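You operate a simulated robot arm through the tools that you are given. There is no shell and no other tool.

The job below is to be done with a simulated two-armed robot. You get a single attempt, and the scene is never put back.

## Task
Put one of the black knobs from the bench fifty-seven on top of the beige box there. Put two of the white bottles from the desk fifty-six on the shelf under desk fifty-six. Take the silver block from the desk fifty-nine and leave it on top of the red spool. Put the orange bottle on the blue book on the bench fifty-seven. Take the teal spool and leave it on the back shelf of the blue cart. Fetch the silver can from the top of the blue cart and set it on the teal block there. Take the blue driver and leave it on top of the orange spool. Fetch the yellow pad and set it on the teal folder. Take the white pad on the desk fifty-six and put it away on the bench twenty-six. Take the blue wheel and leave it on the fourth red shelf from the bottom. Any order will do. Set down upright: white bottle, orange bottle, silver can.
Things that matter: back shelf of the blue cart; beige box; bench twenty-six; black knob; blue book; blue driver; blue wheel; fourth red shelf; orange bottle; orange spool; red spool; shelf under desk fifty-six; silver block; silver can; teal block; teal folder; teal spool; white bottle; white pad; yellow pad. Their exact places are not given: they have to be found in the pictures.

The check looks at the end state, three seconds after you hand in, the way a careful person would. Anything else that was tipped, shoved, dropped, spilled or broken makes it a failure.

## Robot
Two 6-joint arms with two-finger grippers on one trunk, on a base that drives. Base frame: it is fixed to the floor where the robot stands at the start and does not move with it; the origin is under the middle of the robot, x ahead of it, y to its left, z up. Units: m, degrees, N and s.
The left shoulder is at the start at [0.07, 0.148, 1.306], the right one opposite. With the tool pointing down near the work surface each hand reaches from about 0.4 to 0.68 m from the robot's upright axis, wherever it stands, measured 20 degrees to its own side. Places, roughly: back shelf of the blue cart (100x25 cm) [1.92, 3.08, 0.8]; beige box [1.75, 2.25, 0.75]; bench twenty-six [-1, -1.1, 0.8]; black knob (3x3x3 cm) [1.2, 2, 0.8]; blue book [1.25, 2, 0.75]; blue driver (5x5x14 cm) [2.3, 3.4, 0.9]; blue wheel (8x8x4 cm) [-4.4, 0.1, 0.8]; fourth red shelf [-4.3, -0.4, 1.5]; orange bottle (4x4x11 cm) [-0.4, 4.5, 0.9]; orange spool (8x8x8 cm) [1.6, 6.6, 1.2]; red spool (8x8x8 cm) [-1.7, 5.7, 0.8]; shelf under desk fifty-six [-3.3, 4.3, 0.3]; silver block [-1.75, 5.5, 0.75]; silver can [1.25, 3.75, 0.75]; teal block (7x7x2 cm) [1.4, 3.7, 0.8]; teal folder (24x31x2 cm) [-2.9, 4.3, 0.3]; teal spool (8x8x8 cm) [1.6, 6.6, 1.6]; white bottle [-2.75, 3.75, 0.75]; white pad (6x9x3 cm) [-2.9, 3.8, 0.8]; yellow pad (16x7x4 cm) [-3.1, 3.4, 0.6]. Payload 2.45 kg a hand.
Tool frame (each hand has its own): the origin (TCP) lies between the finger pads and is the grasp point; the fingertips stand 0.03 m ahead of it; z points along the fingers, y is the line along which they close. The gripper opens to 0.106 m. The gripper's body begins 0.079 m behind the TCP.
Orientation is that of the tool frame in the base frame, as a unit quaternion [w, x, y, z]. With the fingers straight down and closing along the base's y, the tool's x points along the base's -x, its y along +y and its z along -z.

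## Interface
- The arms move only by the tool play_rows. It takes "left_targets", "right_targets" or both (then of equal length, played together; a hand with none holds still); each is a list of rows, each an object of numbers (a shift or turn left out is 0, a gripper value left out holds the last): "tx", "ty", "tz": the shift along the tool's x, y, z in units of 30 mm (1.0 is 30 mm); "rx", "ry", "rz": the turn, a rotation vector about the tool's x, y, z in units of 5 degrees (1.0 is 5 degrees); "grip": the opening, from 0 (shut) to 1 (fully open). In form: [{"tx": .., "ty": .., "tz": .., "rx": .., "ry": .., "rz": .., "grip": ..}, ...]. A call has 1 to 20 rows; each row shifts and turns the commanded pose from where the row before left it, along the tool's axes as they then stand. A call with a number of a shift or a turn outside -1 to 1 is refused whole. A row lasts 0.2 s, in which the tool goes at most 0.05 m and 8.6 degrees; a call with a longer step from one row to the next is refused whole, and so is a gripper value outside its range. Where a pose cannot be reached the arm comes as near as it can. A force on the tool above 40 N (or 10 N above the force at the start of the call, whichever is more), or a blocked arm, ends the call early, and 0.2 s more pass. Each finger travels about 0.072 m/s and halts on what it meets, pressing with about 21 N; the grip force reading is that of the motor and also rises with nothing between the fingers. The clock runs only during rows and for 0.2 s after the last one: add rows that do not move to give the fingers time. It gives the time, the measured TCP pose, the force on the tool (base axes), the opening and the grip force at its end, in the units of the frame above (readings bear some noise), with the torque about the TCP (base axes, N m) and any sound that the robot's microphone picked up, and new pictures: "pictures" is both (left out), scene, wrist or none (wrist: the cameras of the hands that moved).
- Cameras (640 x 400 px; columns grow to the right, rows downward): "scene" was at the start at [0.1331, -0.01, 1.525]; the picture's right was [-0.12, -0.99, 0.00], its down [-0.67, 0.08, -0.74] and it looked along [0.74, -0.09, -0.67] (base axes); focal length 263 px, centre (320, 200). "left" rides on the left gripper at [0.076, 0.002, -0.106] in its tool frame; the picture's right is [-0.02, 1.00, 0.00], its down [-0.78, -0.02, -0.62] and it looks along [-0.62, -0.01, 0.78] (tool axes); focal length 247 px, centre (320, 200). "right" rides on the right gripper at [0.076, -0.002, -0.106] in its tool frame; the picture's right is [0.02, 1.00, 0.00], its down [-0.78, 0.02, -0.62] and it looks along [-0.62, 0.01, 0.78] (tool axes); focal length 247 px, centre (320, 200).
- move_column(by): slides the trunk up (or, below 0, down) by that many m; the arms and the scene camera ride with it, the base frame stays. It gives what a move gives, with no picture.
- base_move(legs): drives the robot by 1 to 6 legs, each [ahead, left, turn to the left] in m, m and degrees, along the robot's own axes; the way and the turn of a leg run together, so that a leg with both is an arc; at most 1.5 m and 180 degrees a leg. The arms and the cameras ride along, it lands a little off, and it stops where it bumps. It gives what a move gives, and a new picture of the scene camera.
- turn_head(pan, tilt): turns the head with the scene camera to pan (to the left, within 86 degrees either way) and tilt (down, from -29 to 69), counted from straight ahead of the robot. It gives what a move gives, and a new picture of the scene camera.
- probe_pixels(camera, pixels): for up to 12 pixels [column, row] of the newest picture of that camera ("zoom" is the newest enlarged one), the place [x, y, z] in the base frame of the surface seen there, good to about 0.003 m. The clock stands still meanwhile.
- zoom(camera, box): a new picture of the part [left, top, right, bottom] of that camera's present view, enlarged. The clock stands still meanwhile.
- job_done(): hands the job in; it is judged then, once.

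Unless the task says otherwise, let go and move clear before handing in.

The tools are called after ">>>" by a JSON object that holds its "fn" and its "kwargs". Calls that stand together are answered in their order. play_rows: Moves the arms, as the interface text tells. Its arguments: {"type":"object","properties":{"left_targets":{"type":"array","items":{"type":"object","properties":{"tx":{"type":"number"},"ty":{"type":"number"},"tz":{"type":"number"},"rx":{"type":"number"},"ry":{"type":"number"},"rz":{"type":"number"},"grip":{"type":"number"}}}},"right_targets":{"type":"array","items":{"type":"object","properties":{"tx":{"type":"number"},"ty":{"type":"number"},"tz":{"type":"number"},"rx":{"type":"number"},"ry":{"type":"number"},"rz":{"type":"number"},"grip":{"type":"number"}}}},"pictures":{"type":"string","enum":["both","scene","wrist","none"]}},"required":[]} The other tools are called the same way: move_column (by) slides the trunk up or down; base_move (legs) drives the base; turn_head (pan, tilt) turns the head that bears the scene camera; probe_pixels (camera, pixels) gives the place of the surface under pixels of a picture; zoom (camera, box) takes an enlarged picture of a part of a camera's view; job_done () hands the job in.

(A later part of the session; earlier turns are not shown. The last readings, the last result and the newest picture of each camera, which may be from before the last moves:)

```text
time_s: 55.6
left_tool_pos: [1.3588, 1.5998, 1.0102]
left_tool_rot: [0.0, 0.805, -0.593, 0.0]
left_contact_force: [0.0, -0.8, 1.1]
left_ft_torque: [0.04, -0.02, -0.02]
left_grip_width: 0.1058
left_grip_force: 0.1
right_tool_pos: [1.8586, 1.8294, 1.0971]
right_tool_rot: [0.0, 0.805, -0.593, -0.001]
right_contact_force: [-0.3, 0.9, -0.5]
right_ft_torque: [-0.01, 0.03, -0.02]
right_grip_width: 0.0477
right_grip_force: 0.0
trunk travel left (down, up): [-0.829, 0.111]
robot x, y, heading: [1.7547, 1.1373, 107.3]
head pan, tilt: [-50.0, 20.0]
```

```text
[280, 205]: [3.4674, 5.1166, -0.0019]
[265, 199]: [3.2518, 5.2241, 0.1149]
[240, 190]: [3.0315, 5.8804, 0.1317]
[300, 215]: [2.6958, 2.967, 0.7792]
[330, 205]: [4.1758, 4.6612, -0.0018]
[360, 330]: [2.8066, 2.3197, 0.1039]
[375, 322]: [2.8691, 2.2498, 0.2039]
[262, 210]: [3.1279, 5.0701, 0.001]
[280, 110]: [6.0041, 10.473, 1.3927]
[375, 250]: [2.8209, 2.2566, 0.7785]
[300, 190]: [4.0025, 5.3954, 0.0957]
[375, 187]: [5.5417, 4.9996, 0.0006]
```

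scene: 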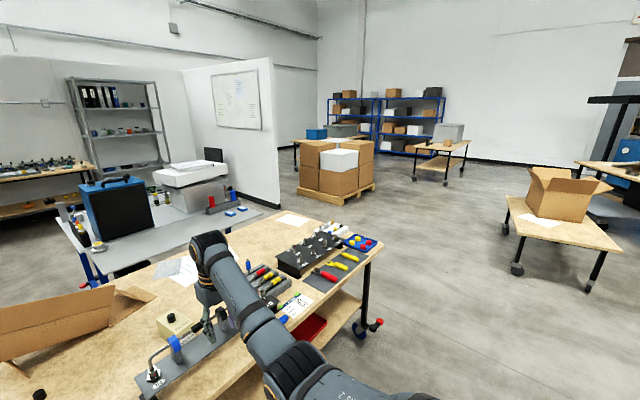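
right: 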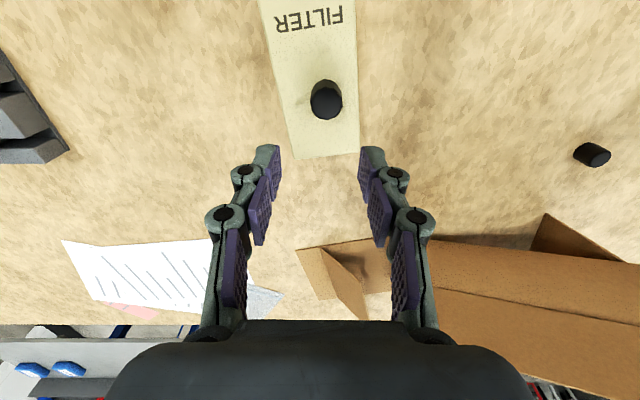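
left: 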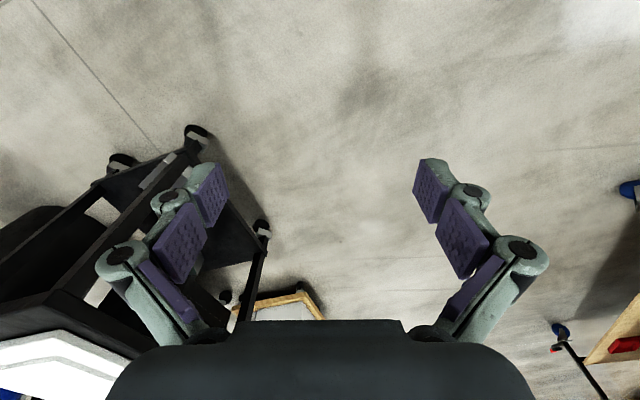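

The floor east of the cart is free (the wall panel starts only at (3.3,5.05)). I'll strafe right past the bench's end, go ahead, then turn left to face the cart's right end.

>>> {"fn": "base_move", "kwargs": {"legs": [[0, -1.05, 0], [0, -1.05, 0], [1.05, 0, 0], [1.05, 0, 0], [0, 0, 90]]}}

>>> {"fn": "turn_head", "kwargs": {"pan": 5, "tilt": 35}}

```text
time_s: 79.8
left_tool_pos: [2.6486, 3.3749, 1.0121]
left_tool_rot: [0.0, 0.989, 0.15, 0.0]
left_contact_force: [0.3, -0.5, 0.3]
left_ft_torque: [-0.02, -0.01, 0.02]
left_grip_width: 0.1059
left_grip_force: 0.0
right_tool_pos: [2.4188, 3.8747, 1.097]
right_tool_rot: [-0.001, 0.989, 0.15, -0.001]
right_contact_force: [0.4, 0.1, 0.4]
right_ft_torque: [-0.02, 0.01, -0.01]
right_grip_width: 0.0476
right_grip_force: 0.0
trunk travel left (down, up): [-0.829, 0.111]
robot x, y, heading: [3.1031, 3.7676, -162.8]
head pan, tilt: [-50.0, 20.0]
```

scene: 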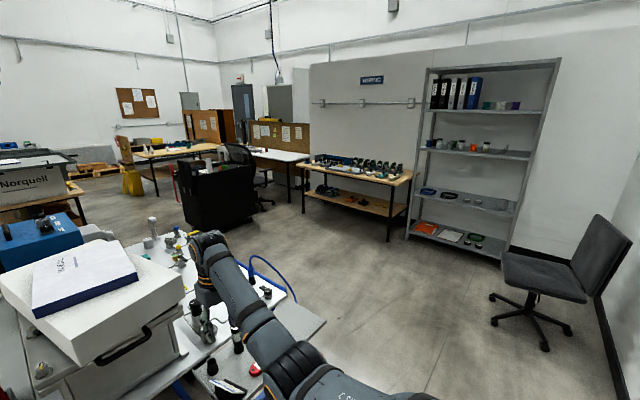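

```text
time_s: 81.1
left_tool_pos: [2.6481, 3.3755, 1.0116]
left_tool_rot: [0.0, 0.989, 0.149, -0.001]
left_contact_force: [-0.4, 0.2, -0.6]
left_ft_torque: [0.01, 0.04, -0.02]
left_grip_width: 0.1058
left_grip_force: 0.1
right_tool_pos: [2.4199, 3.8741, 1.0964]
right_tool_rot: [0.0, 0.989, 0.15, 0.0]
right_contact_force: [-0.5, -0.7, -0.6]
right_ft_torque: [0.03, 0.03, -0.03]
right_grip_width: 0.0478
right_grip_force: 0.1
trunk travel left (down, up): [-0.829, 0.111]
robot x, y, heading: [3.1059, 3.7681, -162.7]
head pan, tilt: [5.0, 35.0]
```

scene: 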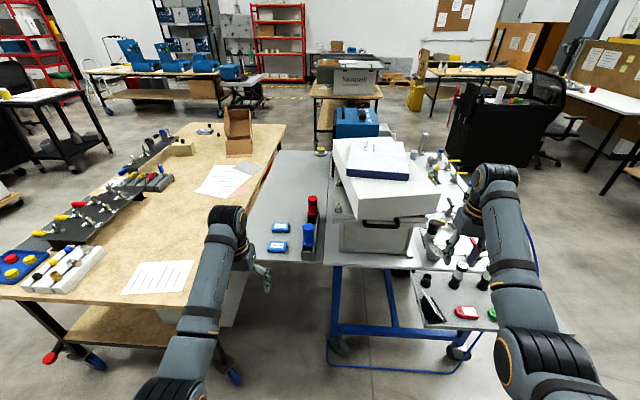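

The blue driver stands at (307,235) with the red behind it at (312,207), at the corner of the back shelf. I'll zoom in.

>>> {"fn": "zoom", "kwargs": {"camera": "scene", "box": [240, 170, 400, 270]}}

>>> {"fn": "zoom", "kwargs": {"camera": "scene", "box": [360, 130, 520, 330]}}

```text
4.00 times, centred on (320, 220) of scene
```

zoom: 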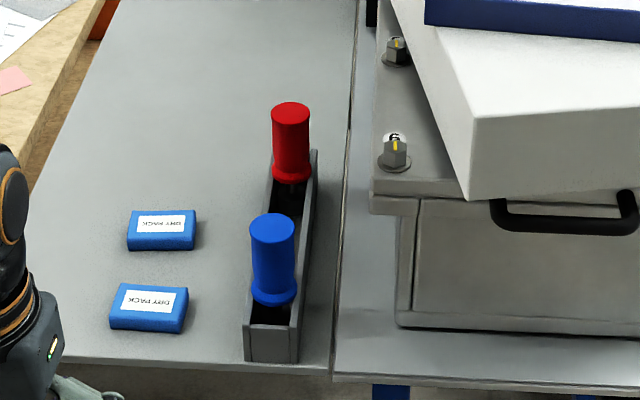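

```text
2.00 times, centred on (440, 230) of scene
```

zoom: 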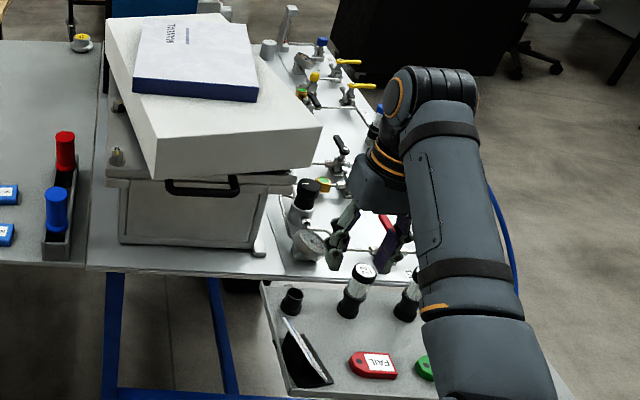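

The driver's handle is visible with a flange low down, standing in a slotted holder. I'll re-zoom on it and probe.

>>> {"fn": "zoom", "kwargs": {"camera": "scene", "box": [280, 190, 344, 270]}}

>>> {"fn": "probe_pixels", "kwargs": {"camera": "zoom", "pixels": [[280, 160], [280, 200], [270, 240], [272, 265], [250, 290], [320, 300], [270, 320], [325, 280]]}}

```text
5.00 times, centred on (312, 230) of scene
```

zoom: 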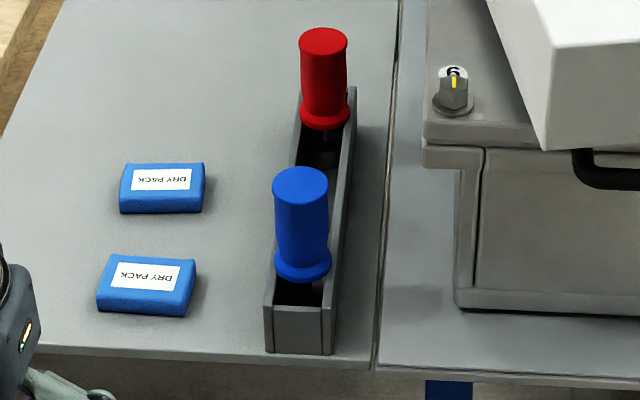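

```text
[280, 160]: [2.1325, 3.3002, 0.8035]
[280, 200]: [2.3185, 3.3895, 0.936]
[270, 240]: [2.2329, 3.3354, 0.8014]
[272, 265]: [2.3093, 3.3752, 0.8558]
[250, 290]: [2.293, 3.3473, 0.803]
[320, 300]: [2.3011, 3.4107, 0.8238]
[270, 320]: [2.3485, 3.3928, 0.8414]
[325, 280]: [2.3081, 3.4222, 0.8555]
```

The driver's flange is at about z 0.86 and the handle top about 0.95. Before choosing the grip angle I'll look at the grey shelf where it must go.

>>> {"fn": "probe_pixels", "kwargs": {"camera": "zoom", "pixels": [[300, 178], [300, 210], [302, 245], [302, 270], [300, 325], [265, 300], [335, 320], [355, 200]]}}

>>> {"fn": "turn_head", "kwargs": {"pan": -70, "tilt": 10}}

>>> {"fn": "zoom", "kwargs": {"camera": "scene", "box": [190, 60, 430, 230]}}

```text
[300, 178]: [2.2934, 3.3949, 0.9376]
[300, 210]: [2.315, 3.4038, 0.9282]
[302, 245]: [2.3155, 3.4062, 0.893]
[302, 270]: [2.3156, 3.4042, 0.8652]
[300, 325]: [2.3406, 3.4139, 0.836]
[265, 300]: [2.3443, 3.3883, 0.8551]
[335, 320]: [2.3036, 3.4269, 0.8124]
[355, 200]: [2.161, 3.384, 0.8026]
```

```text
time_s: 82.5
left_tool_pos: [2.6469, 3.3761, 1.011]
left_tool_rot: [-0.001, 0.989, 0.149, -0.001]
left_contact_force: [0.8, -1.4, -0.6]
left_ft_torque: [-0.03, -0.03, 0.01]
left_grip_width: 0.1062
left_grip_force: 0.0
right_tool_pos: [2.4192, 3.8752, 1.0977]
right_tool_rot: [0.0, 0.989, 0.148, -0.001]
right_contact_force: [0.4, 0.6, -0.8]
right_ft_torque: [-0.02, 0.04, 0.0]
right_grip_width: 0.0477
right_grip_force: 0.0
trunk travel left (down, up): [-0.829, 0.111]
robot x, y, heading: [3.105, 3.7662, -162.5]
head pan, tilt: [-70.0, 10.0]
```

scene: 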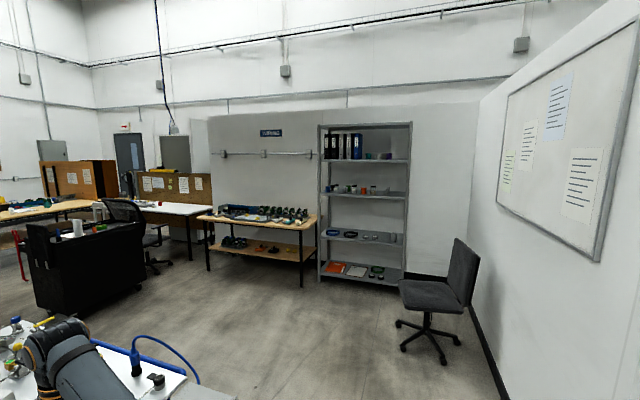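

```text
2.35 times, centred on (310, 145) of scene
```

zoom: 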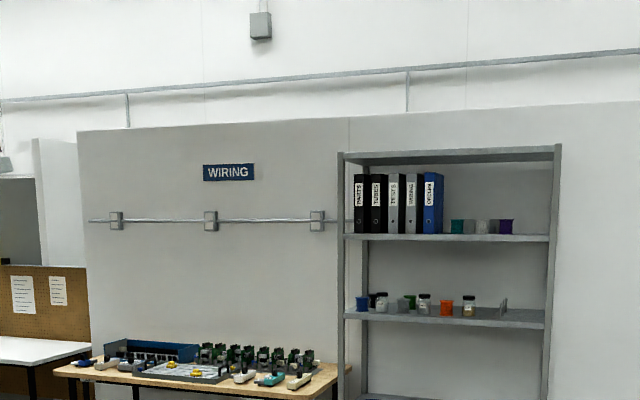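

>>> {"fn": "zoom", "kwargs": {"camera": "scene", "box": [310, 110, 420, 210]}}

>>> {"fn": "probe_pixels", "kwargs": {"camera": "zoom", "pixels": [[385, 345], [350, 330], [350, 340], [275, 335], [500, 345], [420, 340], [370, 185], [375, 200], [300, 200], [500, 205], [500, 60], [100, 60]]}}

```text
4.00 times, centred on (365, 160) of scene
```

zoom: 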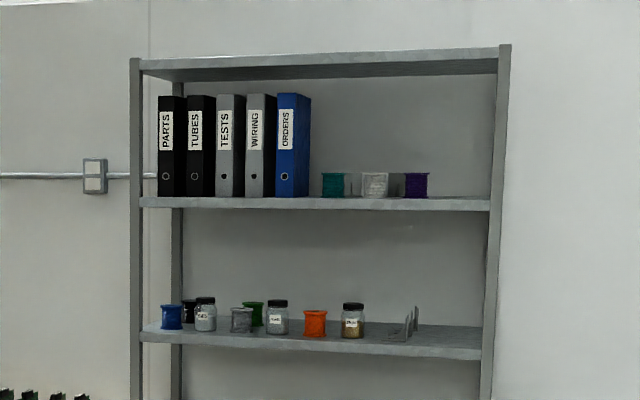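

```text
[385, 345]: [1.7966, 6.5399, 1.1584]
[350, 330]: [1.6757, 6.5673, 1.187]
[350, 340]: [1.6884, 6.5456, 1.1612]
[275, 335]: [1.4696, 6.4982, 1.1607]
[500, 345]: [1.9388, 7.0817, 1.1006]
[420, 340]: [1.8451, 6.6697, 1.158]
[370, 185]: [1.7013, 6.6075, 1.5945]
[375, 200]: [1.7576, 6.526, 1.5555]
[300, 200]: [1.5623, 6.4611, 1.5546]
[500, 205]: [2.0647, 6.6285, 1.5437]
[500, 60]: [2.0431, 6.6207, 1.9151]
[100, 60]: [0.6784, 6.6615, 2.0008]
```

The shelf layers are at z 1.16 (orange spool at (315,322) in the zoom) and 1.555 (teal spool at (333,184)), both near the front edge. A grip with the tool pitched about 45° will fit both; first I check the floor space next to the cart.

>>> {"fn": "turn_head", "kwargs": {"pan": 5, "tilt": 50}}

>>> {"fn": "probe_pixels", "kwargs": {"camera": "scene", "pixels": [[333, 280], [460, 290], [345, 300], [440, 250], [500, 255], [400, 305], [280, 205], [240, 300], [200, 280], [300, 190]]}}

```text
time_s: 84.0
left_tool_pos: [2.6469, 3.3759, 1.0115]
left_tool_rot: [0.001, 0.989, 0.149, 0.0]
left_contact_force: [0.7, 0.3, -0.3]
left_ft_torque: [0.02, 0.0, -0.02]
left_grip_width: 0.1062
left_grip_force: 0.1
right_tool_pos: [2.4196, 3.8754, 1.0967]
right_tool_rot: [0.0, 0.989, 0.149, 0.0]
right_contact_force: [-0.2, 0.4, 1.3]
right_ft_torque: [0.0, -0.03, -0.03]
right_grip_width: 0.0475
right_grip_force: 0.2
trunk travel left (down, up): [-0.829, 0.111]
robot x, y, heading: [3.1057, 3.7687, -162.5]
head pan, tilt: [5.0, 50.0]
```

scene: 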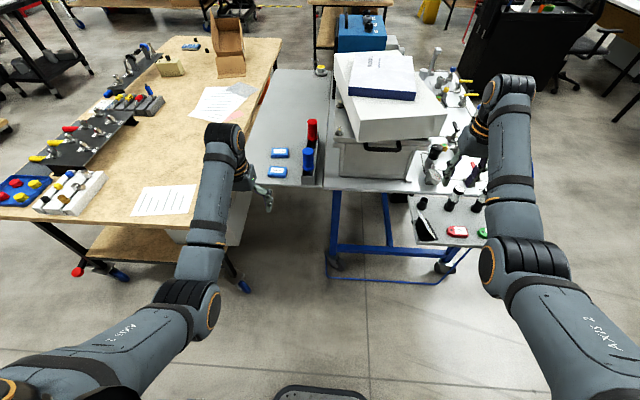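

```text
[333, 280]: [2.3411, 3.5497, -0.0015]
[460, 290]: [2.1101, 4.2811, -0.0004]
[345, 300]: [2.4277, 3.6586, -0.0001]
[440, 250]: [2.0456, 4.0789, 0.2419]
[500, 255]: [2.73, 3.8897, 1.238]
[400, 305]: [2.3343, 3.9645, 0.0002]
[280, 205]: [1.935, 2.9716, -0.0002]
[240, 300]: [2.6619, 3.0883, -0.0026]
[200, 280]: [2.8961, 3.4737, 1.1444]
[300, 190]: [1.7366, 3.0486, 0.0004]
```

The floor is free up to x≈2.35. I'll pull the right hand back and pitch the left hand 45° forward in free air, to see whether the arm manages.

>>> {"fn": "play_rows", "kwargs": {"left_targets": [{"ry": -1}, {"ry": -1}, {"ry": -1}, {"ry": -1}, {"ry": -1}, {"ry": -1}, {"ry": -1}, {"ry": -1}, {"ry": -1}, {}], "right_targets": [{"tx": 1}, {"tx": 1}, {"tx": 1}, {"tx": 1}, {"tx": 1}, {"tx": 1}, {"tx": 1}, {"tx": 1}, {}, {}], "pictures": "both"}}

```text
time_s: 86.2
left_tool_pos: [2.648, 3.3754, 1.0117]
left_tool_rot: [0.057, 0.913, 0.138, -0.379]
left_contact_force: [-0.4, 0.3, 0.7]
left_ft_torque: [0.06, 0.02, -0.02]
left_grip_width: 0.106
left_grip_force: 0.0
right_tool_pos: [2.5693, 3.9531, 1.0055]
right_tool_rot: [0.001, 0.989, 0.15, -0.001]
right_contact_force: [0.4, -0.7, -0.3]
right_ft_torque: [0.0, -0.02, -0.02]
right_grip_width: 0.0478
right_grip_force: 0.1
right hand out of reach, approached as far as the arm can: row 1, 2, 3, 4, 5, 6, 7
trunk travel left (down, up): [-0.829, 0.111]
robot x, y, heading: [3.1052, 3.769, -162.8]
head pan, tilt: [5.0, 50.0]
```

scene: 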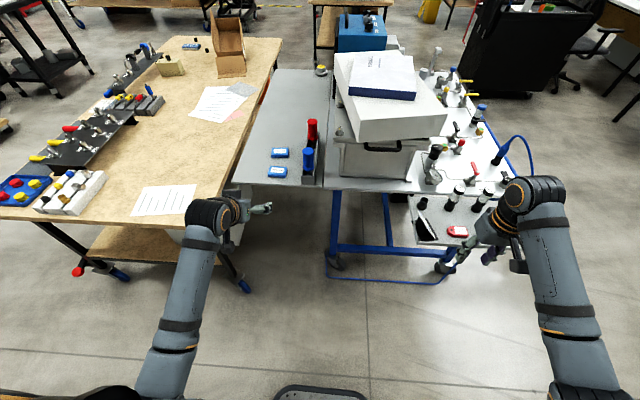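
right: 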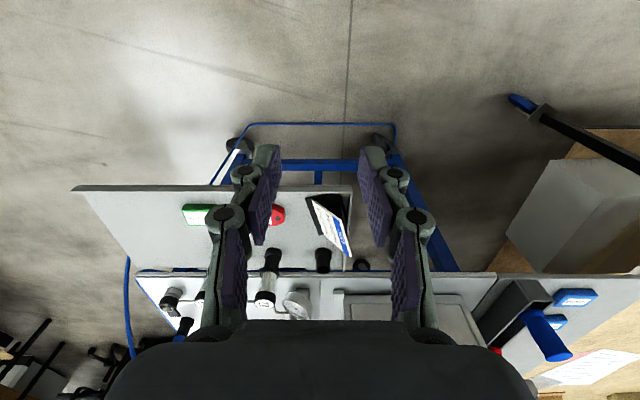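
left: 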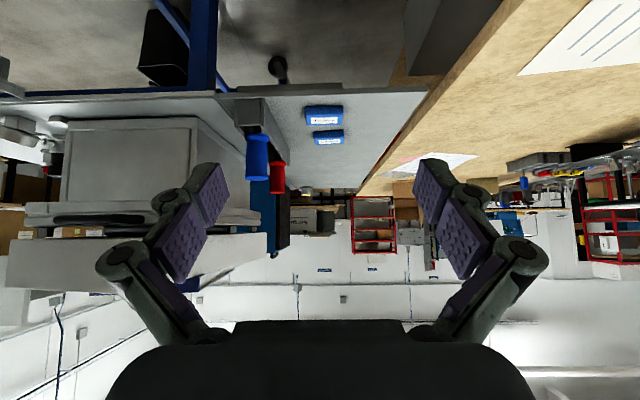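

Pitching works. Before driving nearer I check the heights of the objects that would come under the right hand (bottles at (455,193), (432,155), hose at (505,145)).

>>> {"fn": "probe_pixels", "kwargs": {"camera": "scene", "pixels": [[421, 203], [457, 190], [479, 198], [434, 152], [484, 107], [515, 138], [445, 118], [420, 225], [460, 145], [430, 75]]}}

```text
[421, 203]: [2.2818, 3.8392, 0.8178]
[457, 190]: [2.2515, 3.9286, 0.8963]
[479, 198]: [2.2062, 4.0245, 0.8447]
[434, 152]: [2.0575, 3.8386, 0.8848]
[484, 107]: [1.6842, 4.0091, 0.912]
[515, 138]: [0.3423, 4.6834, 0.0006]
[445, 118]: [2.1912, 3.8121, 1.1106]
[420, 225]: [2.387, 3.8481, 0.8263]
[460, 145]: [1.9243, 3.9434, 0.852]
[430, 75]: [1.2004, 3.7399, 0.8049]
```

Nothing under the right hand's new place is higher than 0.90, and the white box ends at x 2.19. I'll drive 0.2 ahead and 0.1 to the right.

>>> {"fn": "base_move", "kwargs": {"legs": [[0.2, -0.1, 0]]}}

>>> {"fn": "zoom", "kwargs": {"camera": "scene", "box": [220, 110, 400, 250]}}

```text
time_s: 87.9
left_tool_pos: [2.4263, 3.4132, 1.0113]
left_tool_rot: [0.057, 0.913, 0.138, -0.379]
left_contact_force: [-0.7, 0.4, -0.9]
left_ft_torque: [0.02, 0.03, 0.02]
left_grip_width: 0.106
left_grip_force: 0.0
right_tool_pos: [2.3479, 3.9903, 1.0069]
right_tool_rot: [0.0, 0.989, 0.149, -0.001]
right_contact_force: [0.3, -0.3, -0.1]
right_ft_torque: [-0.02, -0.02, -0.01]
right_grip_width: 0.0477
right_grip_force: 0.0
trunk travel left (down, up): [-0.829, 0.111]
robot x, y, heading: [2.8825, 3.8047, -162.8]
head pan, tilt: [5.0, 50.0]
```

scene: 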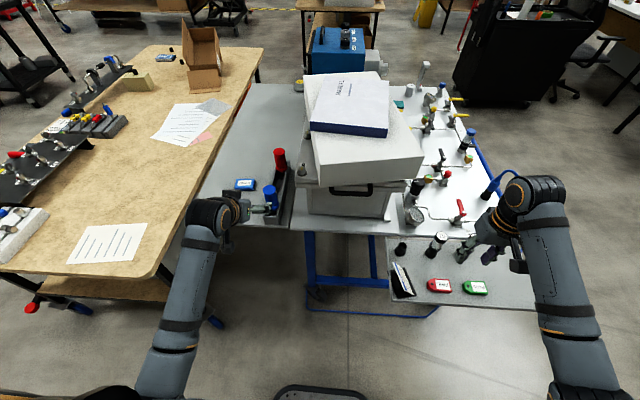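

```text
2.86 times, centred on (310, 180) of scene
```

zoom: 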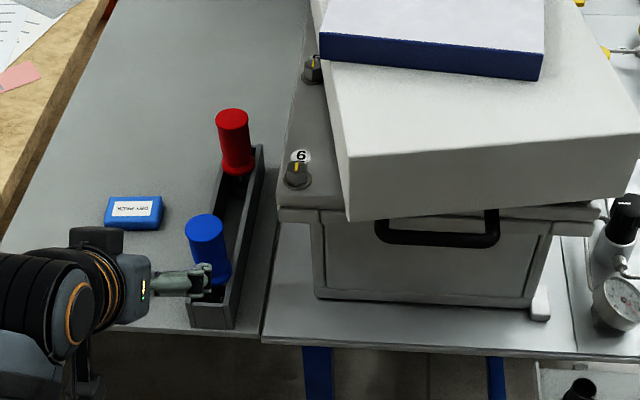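

The driver's handle axis is about (2.297,3.396), top 0.938. I'll align sideways and move the left hand most of the way along its 45° axis, then check with the wrist view.

>>> {"fn": "play_rows", "kwargs": {"left_targets": [{"tx": -0.59, "ty": -0.73, "grip": 0.75}, {"tz": 1}, {"tz": 1}, {"tz": 1}, {"tz": 0.4}, {}], "pictures": "both"}}

>>> {"fn": "zoom", "kwargs": {"camera": "left", "box": [160, 0, 480, 240]}}

```text
time_s: 89.3
left_tool_pos: [2.3368, 3.4088, 0.9513]
left_tool_rot: [0.057, 0.913, 0.137, -0.38]
left_contact_force: [0.0, -0.7, -0.7]
left_ft_torque: [0.0, 0.01, 0.0]
left_grip_width: 0.0796
left_grip_force: 0.0
right_tool_pos: [2.3474, 3.9902, 1.0056]
right_tool_rot: [0.0, 0.989, 0.148, -0.001]
right_contact_force: [-0.8, 0.1, -0.6]
right_ft_torque: [0.01, 0.04, 0.0]
right_grip_width: 0.0477
right_grip_force: 0.1
trunk travel left (down, up): [-0.829, 0.111]
robot x, y, heading: [2.8839, 3.8077, -162.6]
head pan, tilt: [5.0, 50.0]
```

scene: 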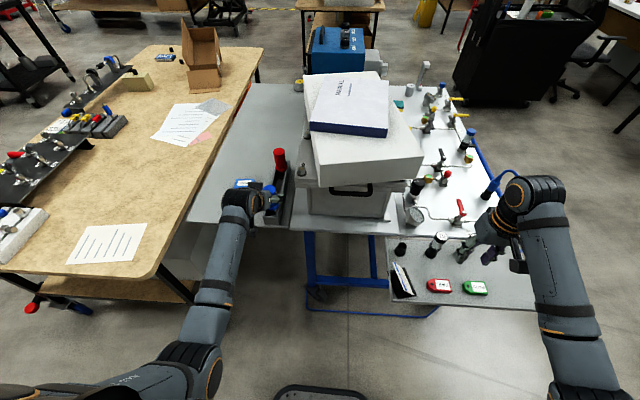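
left: 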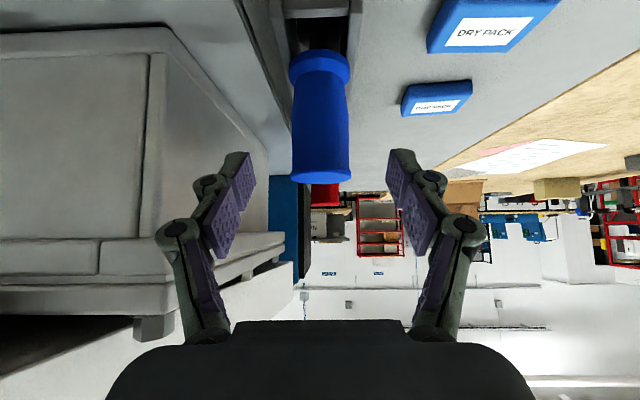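

```text
1.67 times, centred on (320, 120) of left
```

zoom: 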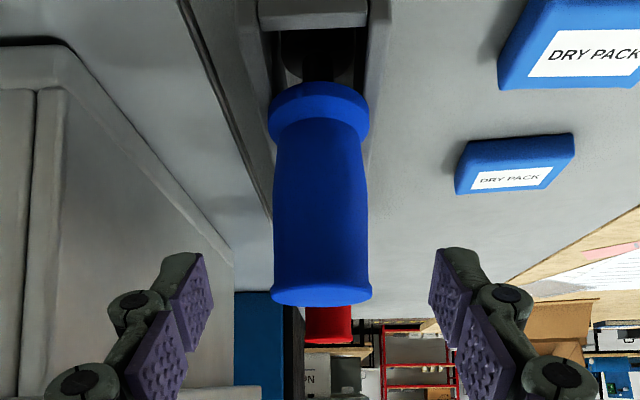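

The driver is centred between the fingers (column 320). I'll advance 60 mm along the tool axis and close.

>>> {"fn": "play_rows", "kwargs": {"left_targets": [{"tz": 0.7}, {"tz": 0.7}, {"tz": 0.6}, {}, {"grip": 0.2}, {}, {}, {}, {}], "pictures": "wrist"}}

```text
time_s: 91.3
left_tool_pos: [2.2973, 3.3959, 0.9107]
left_tool_rot: [0.056, 0.913, 0.137, -0.38]
left_contact_force: [0.0, -1.4, 1.4]
left_ft_torque: [-0.01, 0.02, 0.04]
left_grip_width: 0.0375
left_grip_force: 20.7
right_tool_pos: [2.3497, 3.9902, 1.0046]
right_tool_rot: [0.001, 0.989, 0.149, -0.002]
right_contact_force: [0.3, -0.4, 0.3]
right_ft_torque: [-0.01, 0.02, 0.04]
right_grip_width: 0.0477
right_grip_force: 0.0
trunk travel left (down, up): [-0.829, 0.111]
robot x, y, heading: [2.8821, 3.807, -163.0]
head pan, tilt: [5.0, 50.0]
```

left: 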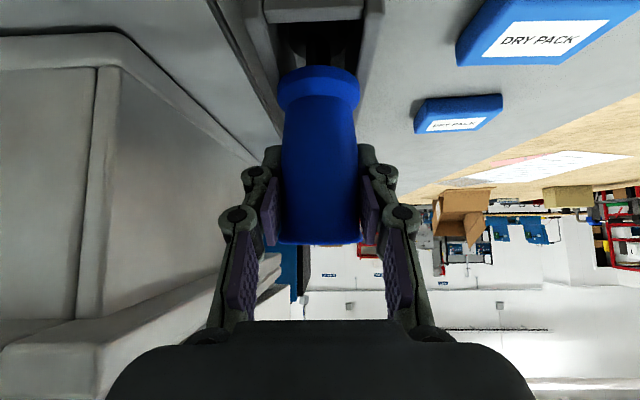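

Gripped (opening 0.0375, force 20.7). I'll lift the driver straight up out of the holder by 0.12 m and look at its lower end.

>>> {"fn": "play_rows", "kwargs": {"left_targets": [{"tx": -0.7, "tz": -0.7}, {"tx": -0.7, "tz": -0.7}, {"tx": -0.7, "tz": -0.7}, {"tx": -0.7, "tz": -0.7}, {}], "pictures": "both"}}

>>> {"fn": "zoom", "kwargs": {"camera": "left", "box": [160, 0, 480, 240]}}

```text
time_s: 92.5
left_tool_pos: [2.2956, 3.3958, 1.0288]
left_tool_rot: [0.057, 0.914, 0.137, -0.379]
left_contact_force: [-0.5, 0.7, -1.8]
left_ft_torque: [0.0, 0.02, -0.04]
left_grip_width: 0.0375
left_grip_force: 21.4
right_tool_pos: [2.3472, 3.9906, 1.0055]
right_tool_rot: [0.001, 0.989, 0.149, -0.001]
right_contact_force: [0.6, 0.8, 0.7]
right_ft_torque: [0.0, -0.01, 0.01]
right_grip_width: 0.0476
right_grip_force: 0.1
trunk travel left (down, up): [-0.829, 0.111]
robot x, y, heading: [2.8822, 3.8059, -163.1]
head pan, tilt: [5.0, 50.0]
```

scene: 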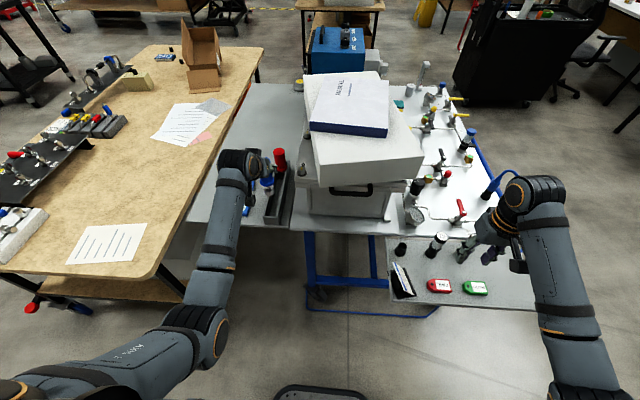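
left: 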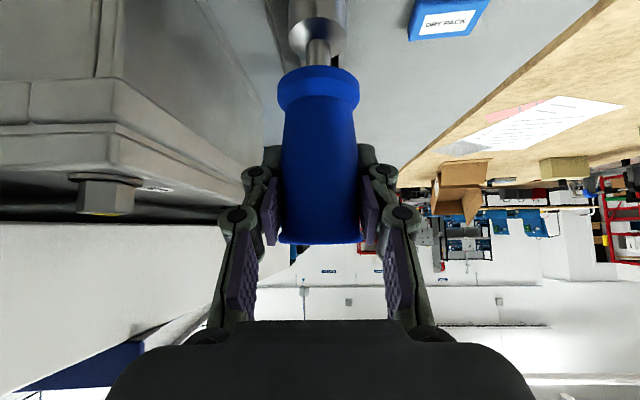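

```text
1.67 times, centred on (320, 120) of left
```

zoom: 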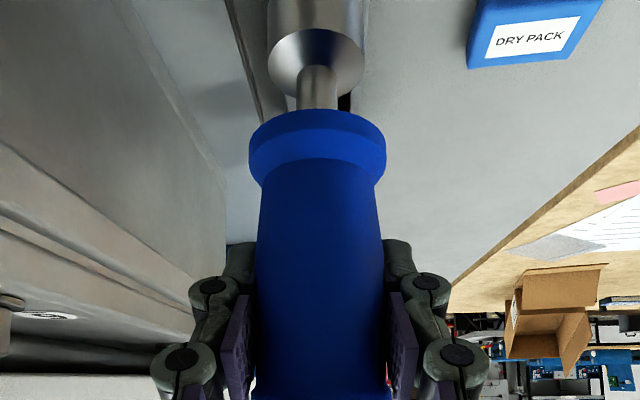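

The driver ends in a wide metal socket, so it can stand upright; its bottom is 0.108 m below the TCP. I'll raise the trunk, back away, and look at the way to the grey shelf.

>>> {"fn": "move_column", "kwargs": {"by": 0.1}}

>>> {"fn": "base_move", "kwargs": {"legs": [[-0.35, 0, 0]]}}

>>> {"fn": "turn_head", "kwargs": {"pan": -75, "tilt": 25}}

>>> {"fn": "probe_pixels", "kwargs": {"camera": "scene", "pixels": [[320, 230], [400, 230], [440, 260], [250, 230], [480, 300], [350, 250], [420, 240], [300, 200]]}}

```text
time_s: 93.9
left_tool_pos: [2.2947, 3.3946, 1.1284]
left_tool_rot: [0.057, 0.914, 0.137, -0.378]
left_contact_force: [0.6, 0.2, -2.3]
left_ft_torque: [-0.03, -0.01, 0.02]
left_grip_width: 0.0376
left_grip_force: 21.5
right_tool_pos: [2.3467, 3.9906, 1.1046]
right_tool_rot: [0.0, 0.989, 0.149, -0.001]
right_contact_force: [0.1, 0.3, -0.9]
right_ft_torque: [0.01, 0.0, 0.02]
right_grip_width: 0.0475
right_grip_force: 0.1
trunk travel left (down, up): [-0.929, 0.011]
robot x, y, heading: [2.883, 3.8071, -162.6]
head pan, tilt: [5.0, 50.0]
```

```text
time_s: 96.1
left_tool_pos: [2.631, 3.4987, 1.1275]
left_tool_rot: [0.057, 0.914, 0.138, -0.377]
left_contact_force: [-0.2, -0.2, -1.9]
left_ft_torque: [-0.01, 0.0, -0.03]
left_grip_width: 0.0377
left_grip_force: 21.0
right_tool_pos: [2.6824, 4.0934, 1.1051]
right_tool_rot: [0.0, 0.989, 0.149, -0.001]
right_contact_force: [-0.1, 0.6, -0.6]
right_ft_torque: [0.0, -0.03, 0.01]
right_grip_width: 0.0477
right_grip_force: 0.0
trunk travel left (down, up): [-0.929, 0.011]
robot x, y, heading: [3.219, 3.9072, -163.0]
head pan, tilt: [5.0, 50.0]
```

scene: 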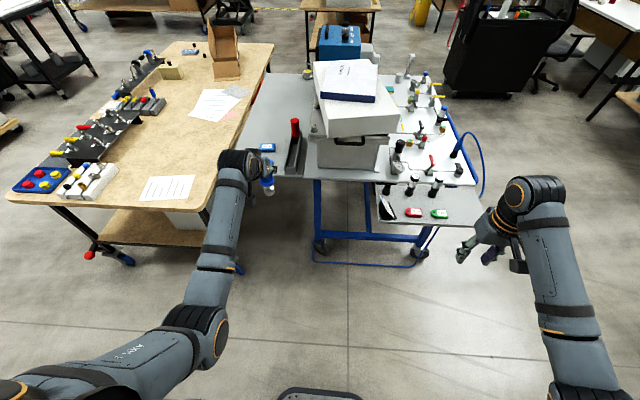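

```text
time_s: 97.7
left_tool_pos: [2.6323, 3.4997, 1.1278]
left_tool_rot: [0.057, 0.913, 0.137, -0.379]
left_contact_force: [-0.6, 0.2, -2.4]
left_ft_torque: [-0.03, 0.0, -0.04]
left_grip_width: 0.0375
left_grip_force: 20.8
right_tool_pos: [2.684, 4.0945, 1.1064]
right_tool_rot: [0.0, 0.989, 0.148, -0.002]
right_contact_force: [0.0, 0.8, 0.4]
right_ft_torque: [0.01, 0.03, -0.03]
right_grip_width: 0.0474
right_grip_force: 0.0
trunk travel left (down, up): [-0.929, 0.011]
robot x, y, heading: [3.2197, 3.9102, -163.0]
head pan, tilt: [-75.0, 25.0]
```

scene: 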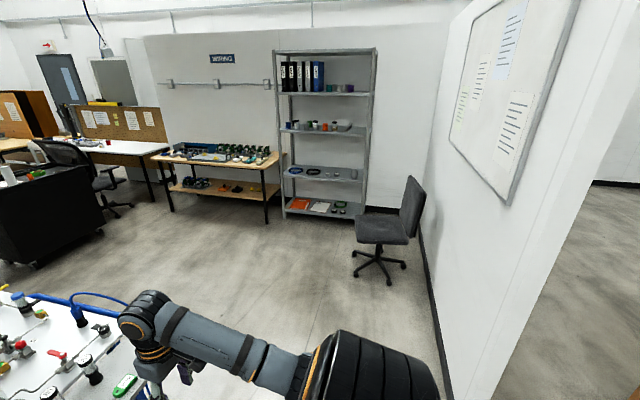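

```text
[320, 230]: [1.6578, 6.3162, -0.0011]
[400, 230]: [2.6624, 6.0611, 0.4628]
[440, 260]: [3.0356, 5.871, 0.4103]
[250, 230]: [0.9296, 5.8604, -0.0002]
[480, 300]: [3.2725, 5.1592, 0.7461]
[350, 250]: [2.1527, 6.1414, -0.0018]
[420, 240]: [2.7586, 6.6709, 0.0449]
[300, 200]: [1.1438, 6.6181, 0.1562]
```

The chair is at about (2.35-2.75, 6.1) and the wall panel ends near (3.3,5.05). I'll drive in a bent path between cart and panel, ending in front of the shelf, heading 107, at a distance.

>>> {"fn": "base_move", "kwargs": {"legs": [[0, -0.6, 0], [0, 0, -45], [1.08, -0.236, 0], [0, 0, -45], [0.35, 0.07, 0]]}}

>>> {"fn": "turn_head", "kwargs": {"pan": 5, "tilt": 18}}

```text
time_s: 112.3
left_tool_pos: [1.6363, 6.1128, 1.1289]
left_tool_rot: [-0.229, 0.74, -0.553, -0.307]
left_contact_force: [0.5, -0.8, -0.6]
left_ft_torque: [0.03, -0.03, 0.0]
left_grip_width: 0.0375
left_grip_force: 20.6
right_tool_pos: [2.2296, 6.0546, 1.1072]
right_tool_rot: [-0.001, 0.801, -0.599, -0.003]
right_contact_force: [0.4, -0.5, -0.5]
right_ft_torque: [0.01, -0.02, 0.04]
right_grip_width: 0.0478
right_grip_force: 0.2
trunk travel left (down, up): [-0.929, 0.011]
robot x, y, heading: [2.0384, 5.523, 106.7]
head pan, tilt: [-75.0, 25.0]
```

scene: 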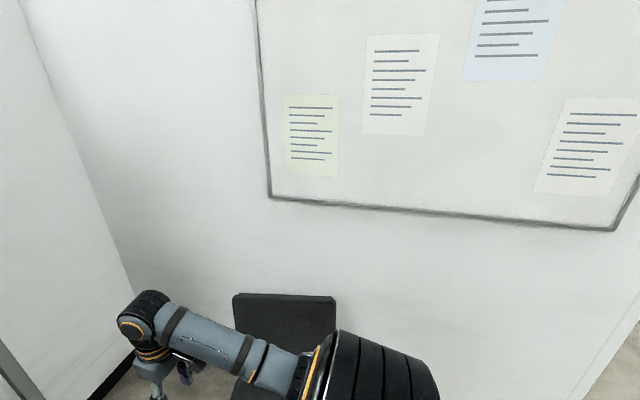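

```text
time_s: 113.9
left_tool_pos: [1.6353, 6.1139, 1.1286]
left_tool_rot: [-0.23, 0.74, -0.553, -0.306]
left_contact_force: [0.3, 0.0, -1.6]
left_ft_torque: [0.03, -0.03, 0.02]
left_grip_width: 0.0374
left_grip_force: 20.9
right_tool_pos: [2.2288, 6.0566, 1.1068]
right_tool_rot: [-0.001, 0.8, -0.6, 0.0]
right_contact_force: [-0.2, 0.2, -0.2]
right_ft_torque: [0.0, 0.0, 0.02]
right_grip_width: 0.0477
right_grip_force: 0.0
trunk travel left (down, up): [-0.929, 0.011]
robot x, y, heading: [2.0374, 5.5206, 106.5]
head pan, tilt: [5.0, 18.0]
```

scene: 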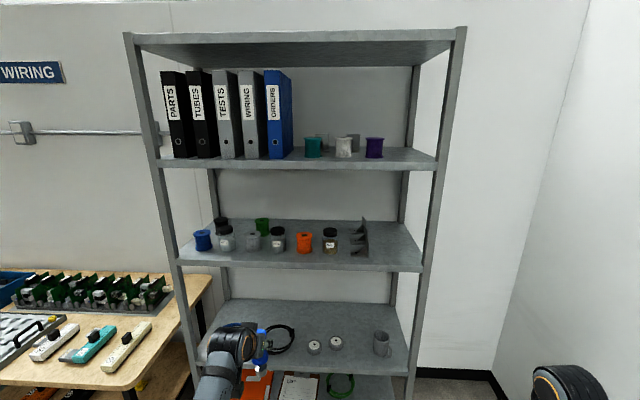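

The orange spool is at (304,242) and the teal one at (314,147). I'll zoom in on both and probe.

>>> {"fn": "zoom", "kwargs": {"camera": "scene", "box": [240, 205, 360, 280]}}

>>> {"fn": "probe_pixels", "kwargs": {"camera": "zoom", "pixels": [[341, 160], [341, 195], [341, 240], [305, 155], [375, 155], [480, 140], [480, 200], [190, 150], [200, 200], [340, 280], [335, 145], [60, 170]]}}

>>> {"fn": "zoom", "kwargs": {"camera": "scene", "box": [240, 110, 400, 190]}}

>>> {"fn": "probe_pixels", "kwargs": {"camera": "zoom", "pixels": [[295, 110], [295, 150], [295, 180], [262, 115], [328, 115], [415, 112], [415, 150], [195, 190], [205, 180], [300, 205], [385, 150], [325, 95]]}}

```text
5.33 times, centred on (300, 242) of scene
```

zoom: 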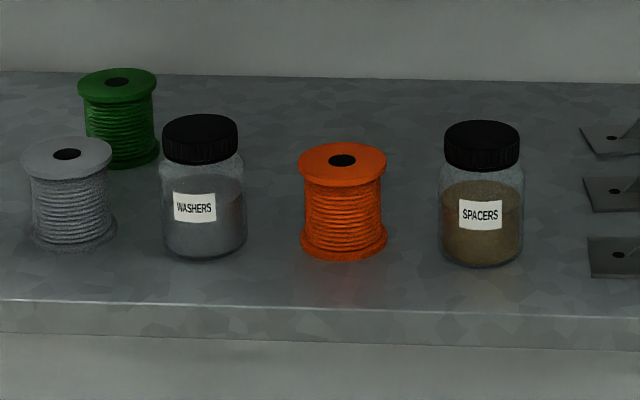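

```text
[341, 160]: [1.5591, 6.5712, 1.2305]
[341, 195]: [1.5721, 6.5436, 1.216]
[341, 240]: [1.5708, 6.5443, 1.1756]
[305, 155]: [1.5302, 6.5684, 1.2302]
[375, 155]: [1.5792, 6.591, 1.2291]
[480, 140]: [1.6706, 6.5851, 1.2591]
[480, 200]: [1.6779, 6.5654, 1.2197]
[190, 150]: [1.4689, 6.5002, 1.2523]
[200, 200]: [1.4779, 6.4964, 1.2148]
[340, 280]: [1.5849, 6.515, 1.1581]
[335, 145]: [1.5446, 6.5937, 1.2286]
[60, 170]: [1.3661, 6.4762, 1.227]
```

```text
4.00 times, centred on (320, 150) of scene
```

zoom: 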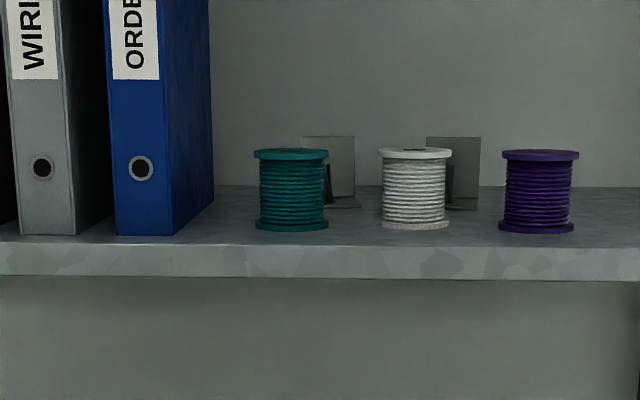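

```text
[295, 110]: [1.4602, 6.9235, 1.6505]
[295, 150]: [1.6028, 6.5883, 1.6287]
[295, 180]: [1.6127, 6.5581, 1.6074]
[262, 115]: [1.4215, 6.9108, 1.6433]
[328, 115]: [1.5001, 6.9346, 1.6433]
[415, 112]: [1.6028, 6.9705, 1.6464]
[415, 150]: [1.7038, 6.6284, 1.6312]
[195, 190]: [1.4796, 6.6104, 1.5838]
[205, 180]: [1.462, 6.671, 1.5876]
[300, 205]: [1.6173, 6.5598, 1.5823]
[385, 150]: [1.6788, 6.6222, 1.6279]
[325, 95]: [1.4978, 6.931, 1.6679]
```

The orange spool's top is at z 1.23, centred (1.557,6.576), with jars 0.11 m to both sides reaching 1.26. I'll raise the held driver by 0.24 m here in free air to test reach.

>>> {"fn": "play_rows", "kwargs": {"left_targets": [{"tx": -0.7, "tz": -0.7}, {"tx": -0.7, "tz": -0.7}, {"tx": -0.7, "tz": -0.7}, {"tx": -0.7, "tz": -0.7}, {"tx": -0.7, "tz": -0.7}, {"tx": -0.7, "tz": -0.7}, {"tx": -0.7, "tz": -0.7}, {"tx": -0.7, "tz": -0.7}, {}], "pictures": "scene"}}

```text
time_s: 115.9
left_tool_pos: [1.6345, 6.1125, 1.3664]
left_tool_rot: [-0.229, 0.74, -0.553, -0.306]
left_contact_force: [-0.1, 0.0, -1.7]
left_ft_torque: [0.03, 0.05, 0.02]
left_grip_width: 0.0374
left_grip_force: 20.9
right_tool_pos: [2.2288, 6.0554, 1.1065]
right_tool_rot: [-0.001, 0.8, -0.599, -0.001]
right_contact_force: [0.0, 0.1, 0.3]
right_ft_torque: [0.0, -0.01, -0.01]
right_grip_width: 0.0478
right_grip_force: 0.1
trunk travel left (down, up): [-0.929, 0.011]
robot x, y, heading: [2.038, 5.5231, 106.5]
head pan, tilt: [5.0, 18.0]
```

scene: 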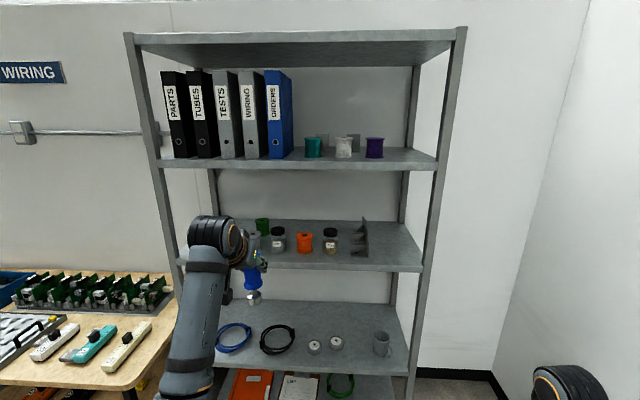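

Reach is fine at z 1.366. I'll drive 0.38 m nearer, then align the hand.

>>> {"fn": "base_move", "kwargs": {"legs": [[0.38, 0, 0]]}}

>>> {"fn": "zoom", "kwargs": {"camera": "scene", "box": [160, 190, 400, 340]}}

```text
time_s: 118.3
left_tool_pos: [1.5273, 6.4756, 1.367]
left_tool_rot: [-0.229, 0.74, -0.553, -0.307]
left_contact_force: [0.2, -0.2, -1.3]
left_ft_torque: [0.03, 0.02, 0.01]
left_grip_width: 0.0374
left_grip_force: 21.7
right_tool_pos: [2.1214, 6.4187, 1.1079]
right_tool_rot: [-0.001, 0.801, -0.598, -0.002]
right_contact_force: [0.4, -1.2, 0.9]
right_ft_torque: [0.04, -0.03, 0.02]
right_grip_width: 0.0478
right_grip_force: 0.0
trunk travel left (down, up): [-0.929, 0.011]
robot x, y, heading: [1.9317, 5.8861, 106.5]
head pan, tilt: [5.0, 18.0]
```

scene: 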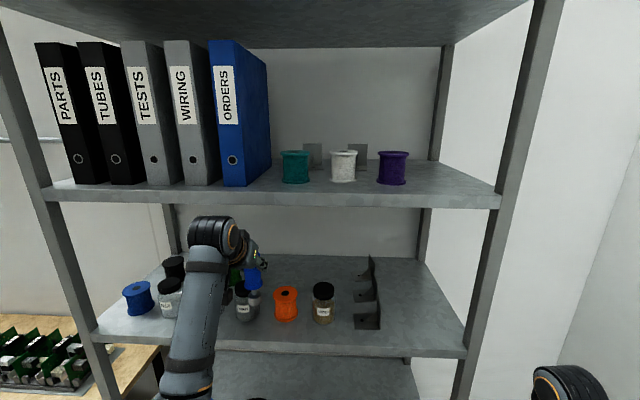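

```text
2.67 times, centred on (280, 265) of scene
```

zoom: 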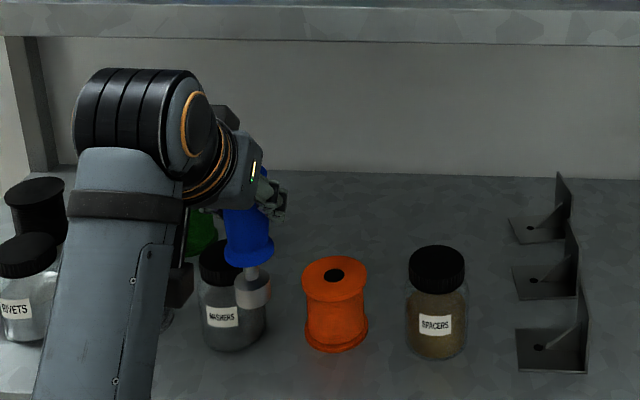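

The driver hangs in front-left of the orange spool (hole at zoom (334,275)). I'll probe the spool top again from this nearer view.

>>> {"fn": "probe_pixels", "kwargs": {"camera": "zoom", "pixels": [[310, 275], [360, 275], [335, 262], [335, 287], [335, 310], [420, 30], [420, 10], [437, 255], [225, 250], [330, 380]]}}

```text
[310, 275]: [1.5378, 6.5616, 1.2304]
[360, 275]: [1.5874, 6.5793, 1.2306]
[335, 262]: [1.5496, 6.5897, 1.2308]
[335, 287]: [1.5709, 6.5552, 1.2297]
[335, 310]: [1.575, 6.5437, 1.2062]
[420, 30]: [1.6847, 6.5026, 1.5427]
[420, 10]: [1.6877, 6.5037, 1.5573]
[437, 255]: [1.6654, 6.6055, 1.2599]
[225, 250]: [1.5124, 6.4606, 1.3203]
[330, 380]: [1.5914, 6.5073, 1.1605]
```

The spool centre is (1.561,6.572,1.23) and the shelf above has its underside near 1.53. I'll keep the present height, move 60 mm right, then 82 mm ahead, and look.

>>> {"fn": "play_rows", "kwargs": {"left_targets": [{"ty": -1}, {"ty": -1}, {}, {"tx": -0.647, "tz": 0.647}, {"tx": -0.647, "tz": 0.647}, {"tx": -0.647, "tz": 0.647}, {}], "pictures": "both"}}

>>> {"fn": "zoom", "kwargs": {"camera": "scene", "box": [200, 190, 360, 340]}}

```text
time_s: 119.9
left_tool_pos: [1.5605, 6.5749, 1.366]
left_tool_rot: [-0.229, 0.74, -0.553, -0.306]
left_contact_force: [-0.5, 0.2, -2.5]
left_ft_torque: [0.03, 0.02, 0.0]
left_grip_width: 0.0375
left_grip_force: 21.2
right_tool_pos: [2.1208, 6.4205, 1.1054]
right_tool_rot: [-0.001, 0.801, -0.599, -0.002]
right_contact_force: [-0.3, -0.2, -0.1]
right_ft_torque: [0.0, 0.03, 0.01]
right_grip_width: 0.0478
right_grip_force: 0.1
trunk travel left (down, up): [-0.929, 0.011]
robot x, y, heading: [1.9332, 5.8824, 106.2]
head pan, tilt: [5.0, 18.0]
```

scene: 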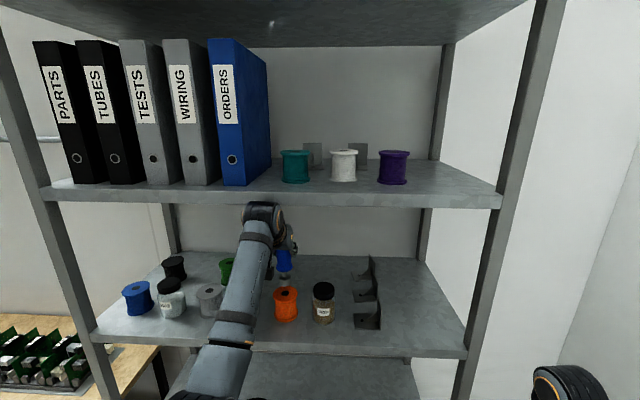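
left: 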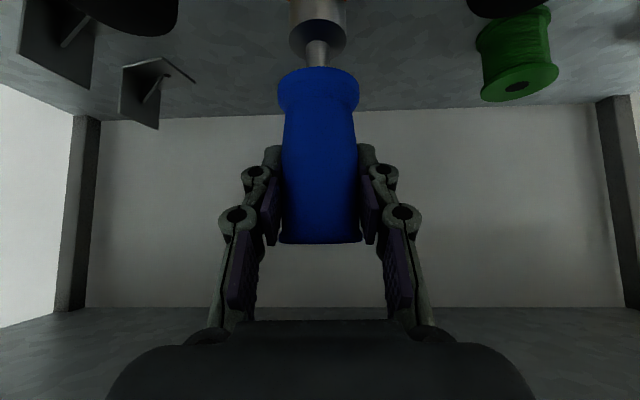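

```text
2.67 times, centred on (280, 265) of scene
```

zoom: 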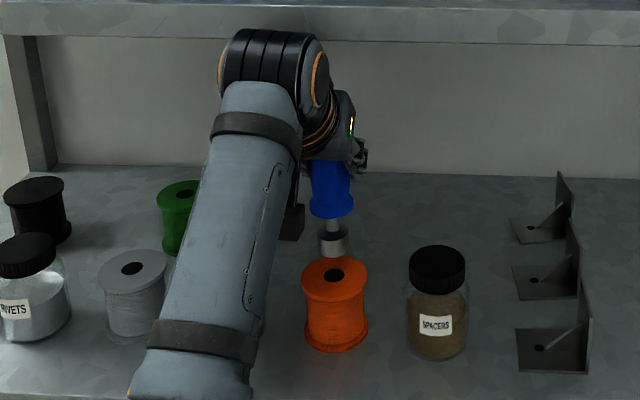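

The driver's socket at (332,240) is just above the spool. The forearm hides the "washers" jar, so I probe the forearm's position to see it keeps clear of it.

>>> {"fn": "probe_pixels", "kwargs": {"camera": "zoom", "pixels": [[200, 380], [220, 300], [250, 200], [262, 120], [290, 225], [332, 240], [330, 205], [332, 250]]}}

```text
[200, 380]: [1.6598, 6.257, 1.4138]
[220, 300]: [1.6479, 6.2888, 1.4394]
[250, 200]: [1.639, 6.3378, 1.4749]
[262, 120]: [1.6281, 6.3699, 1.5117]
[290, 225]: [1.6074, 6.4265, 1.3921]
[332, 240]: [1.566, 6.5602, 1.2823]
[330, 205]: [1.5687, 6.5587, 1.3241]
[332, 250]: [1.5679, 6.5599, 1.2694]
```

The forearm is clear, and the socket's axis (1.558,6.575) is right over the spool's centre. I'll lower 26 mm onto the spool.

>>> {"fn": "play_rows", "kwargs": {"left_targets": [{"tx": 0.3, "tz": 0.3}, {"tx": 0.3, "tz": 0.3}, {}], "pictures": "none"}}

>>> {"fn": "zoom", "kwargs": {"camera": "scene", "box": [250, 230, 330, 330]}}

```text
time_s: 120.7
left_tool_pos: [1.561, 6.5747, 1.3405]
left_tool_rot: [-0.23, 0.739, -0.553, -0.307]
left_contact_force: [0.3, -0.3, -1.7]
left_ft_torque: [0.04, -0.02, 0.01]
left_grip_width: 0.0376
left_grip_force: 20.7
right_tool_pos: [2.1228, 6.4202, 1.1064]
right_tool_rot: [-0.001, 0.8, -0.599, -0.001]
right_contact_force: [0.8, -0.4, -0.4]
right_ft_torque: [-0.05, -0.03, 0.03]
right_grip_width: 0.0477
right_grip_force: 0.0
trunk travel left (down, up): [-0.929, 0.011]
robot x, y, heading: [1.9283, 5.8864, 106.2]
head pan, tilt: [5.0, 18.0]
```

```text
4.00 times, centred on (290, 280) of scene
```

zoom: 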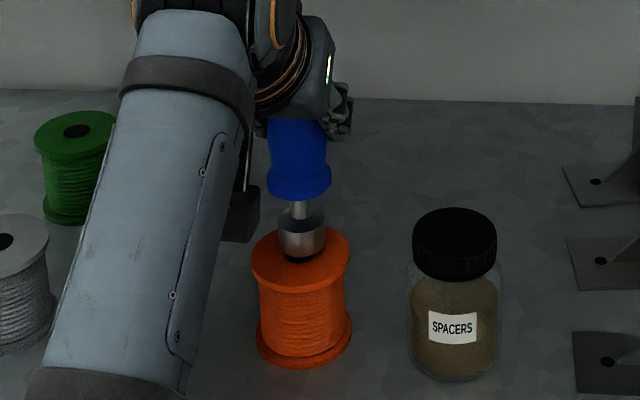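

The socket is practically over the hole at (300,255), with no contact yet (force -1.7 is the driver's weight). I'll lower in 1.5 mm steps.

>>> {"fn": "play_rows", "kwargs": {"left_targets": [{"tx": 0.04, "tz": 0.04}, {"tx": 0.04, "tz": 0.04}, {}], "pictures": "none"}}

```text
time_s: 121.5
left_tool_pos: [1.561, 6.5737, 1.3386]
left_tool_rot: [-0.229, 0.74, -0.553, -0.306]
left_contact_force: [-1.1, 0.3, -1.7]
left_ft_torque: [0.01, 0.02, -0.01]
left_grip_width: 0.038
left_grip_force: 20.7
right_tool_pos: [2.1215, 6.4202, 1.1057]
right_tool_rot: [0.0, 0.801, -0.599, -0.001]
right_contact_force: [-0.7, -0.6, -1.0]
right_ft_torque: [-0.01, 0.0, -0.01]
right_grip_width: 0.048
right_grip_force: 0.0
trunk travel left (down, up): [-0.929, 0.011]
robot x, y, heading: [1.9312, 5.8867, 106.4]
head pan, tilt: [5.0, 18.0]
```

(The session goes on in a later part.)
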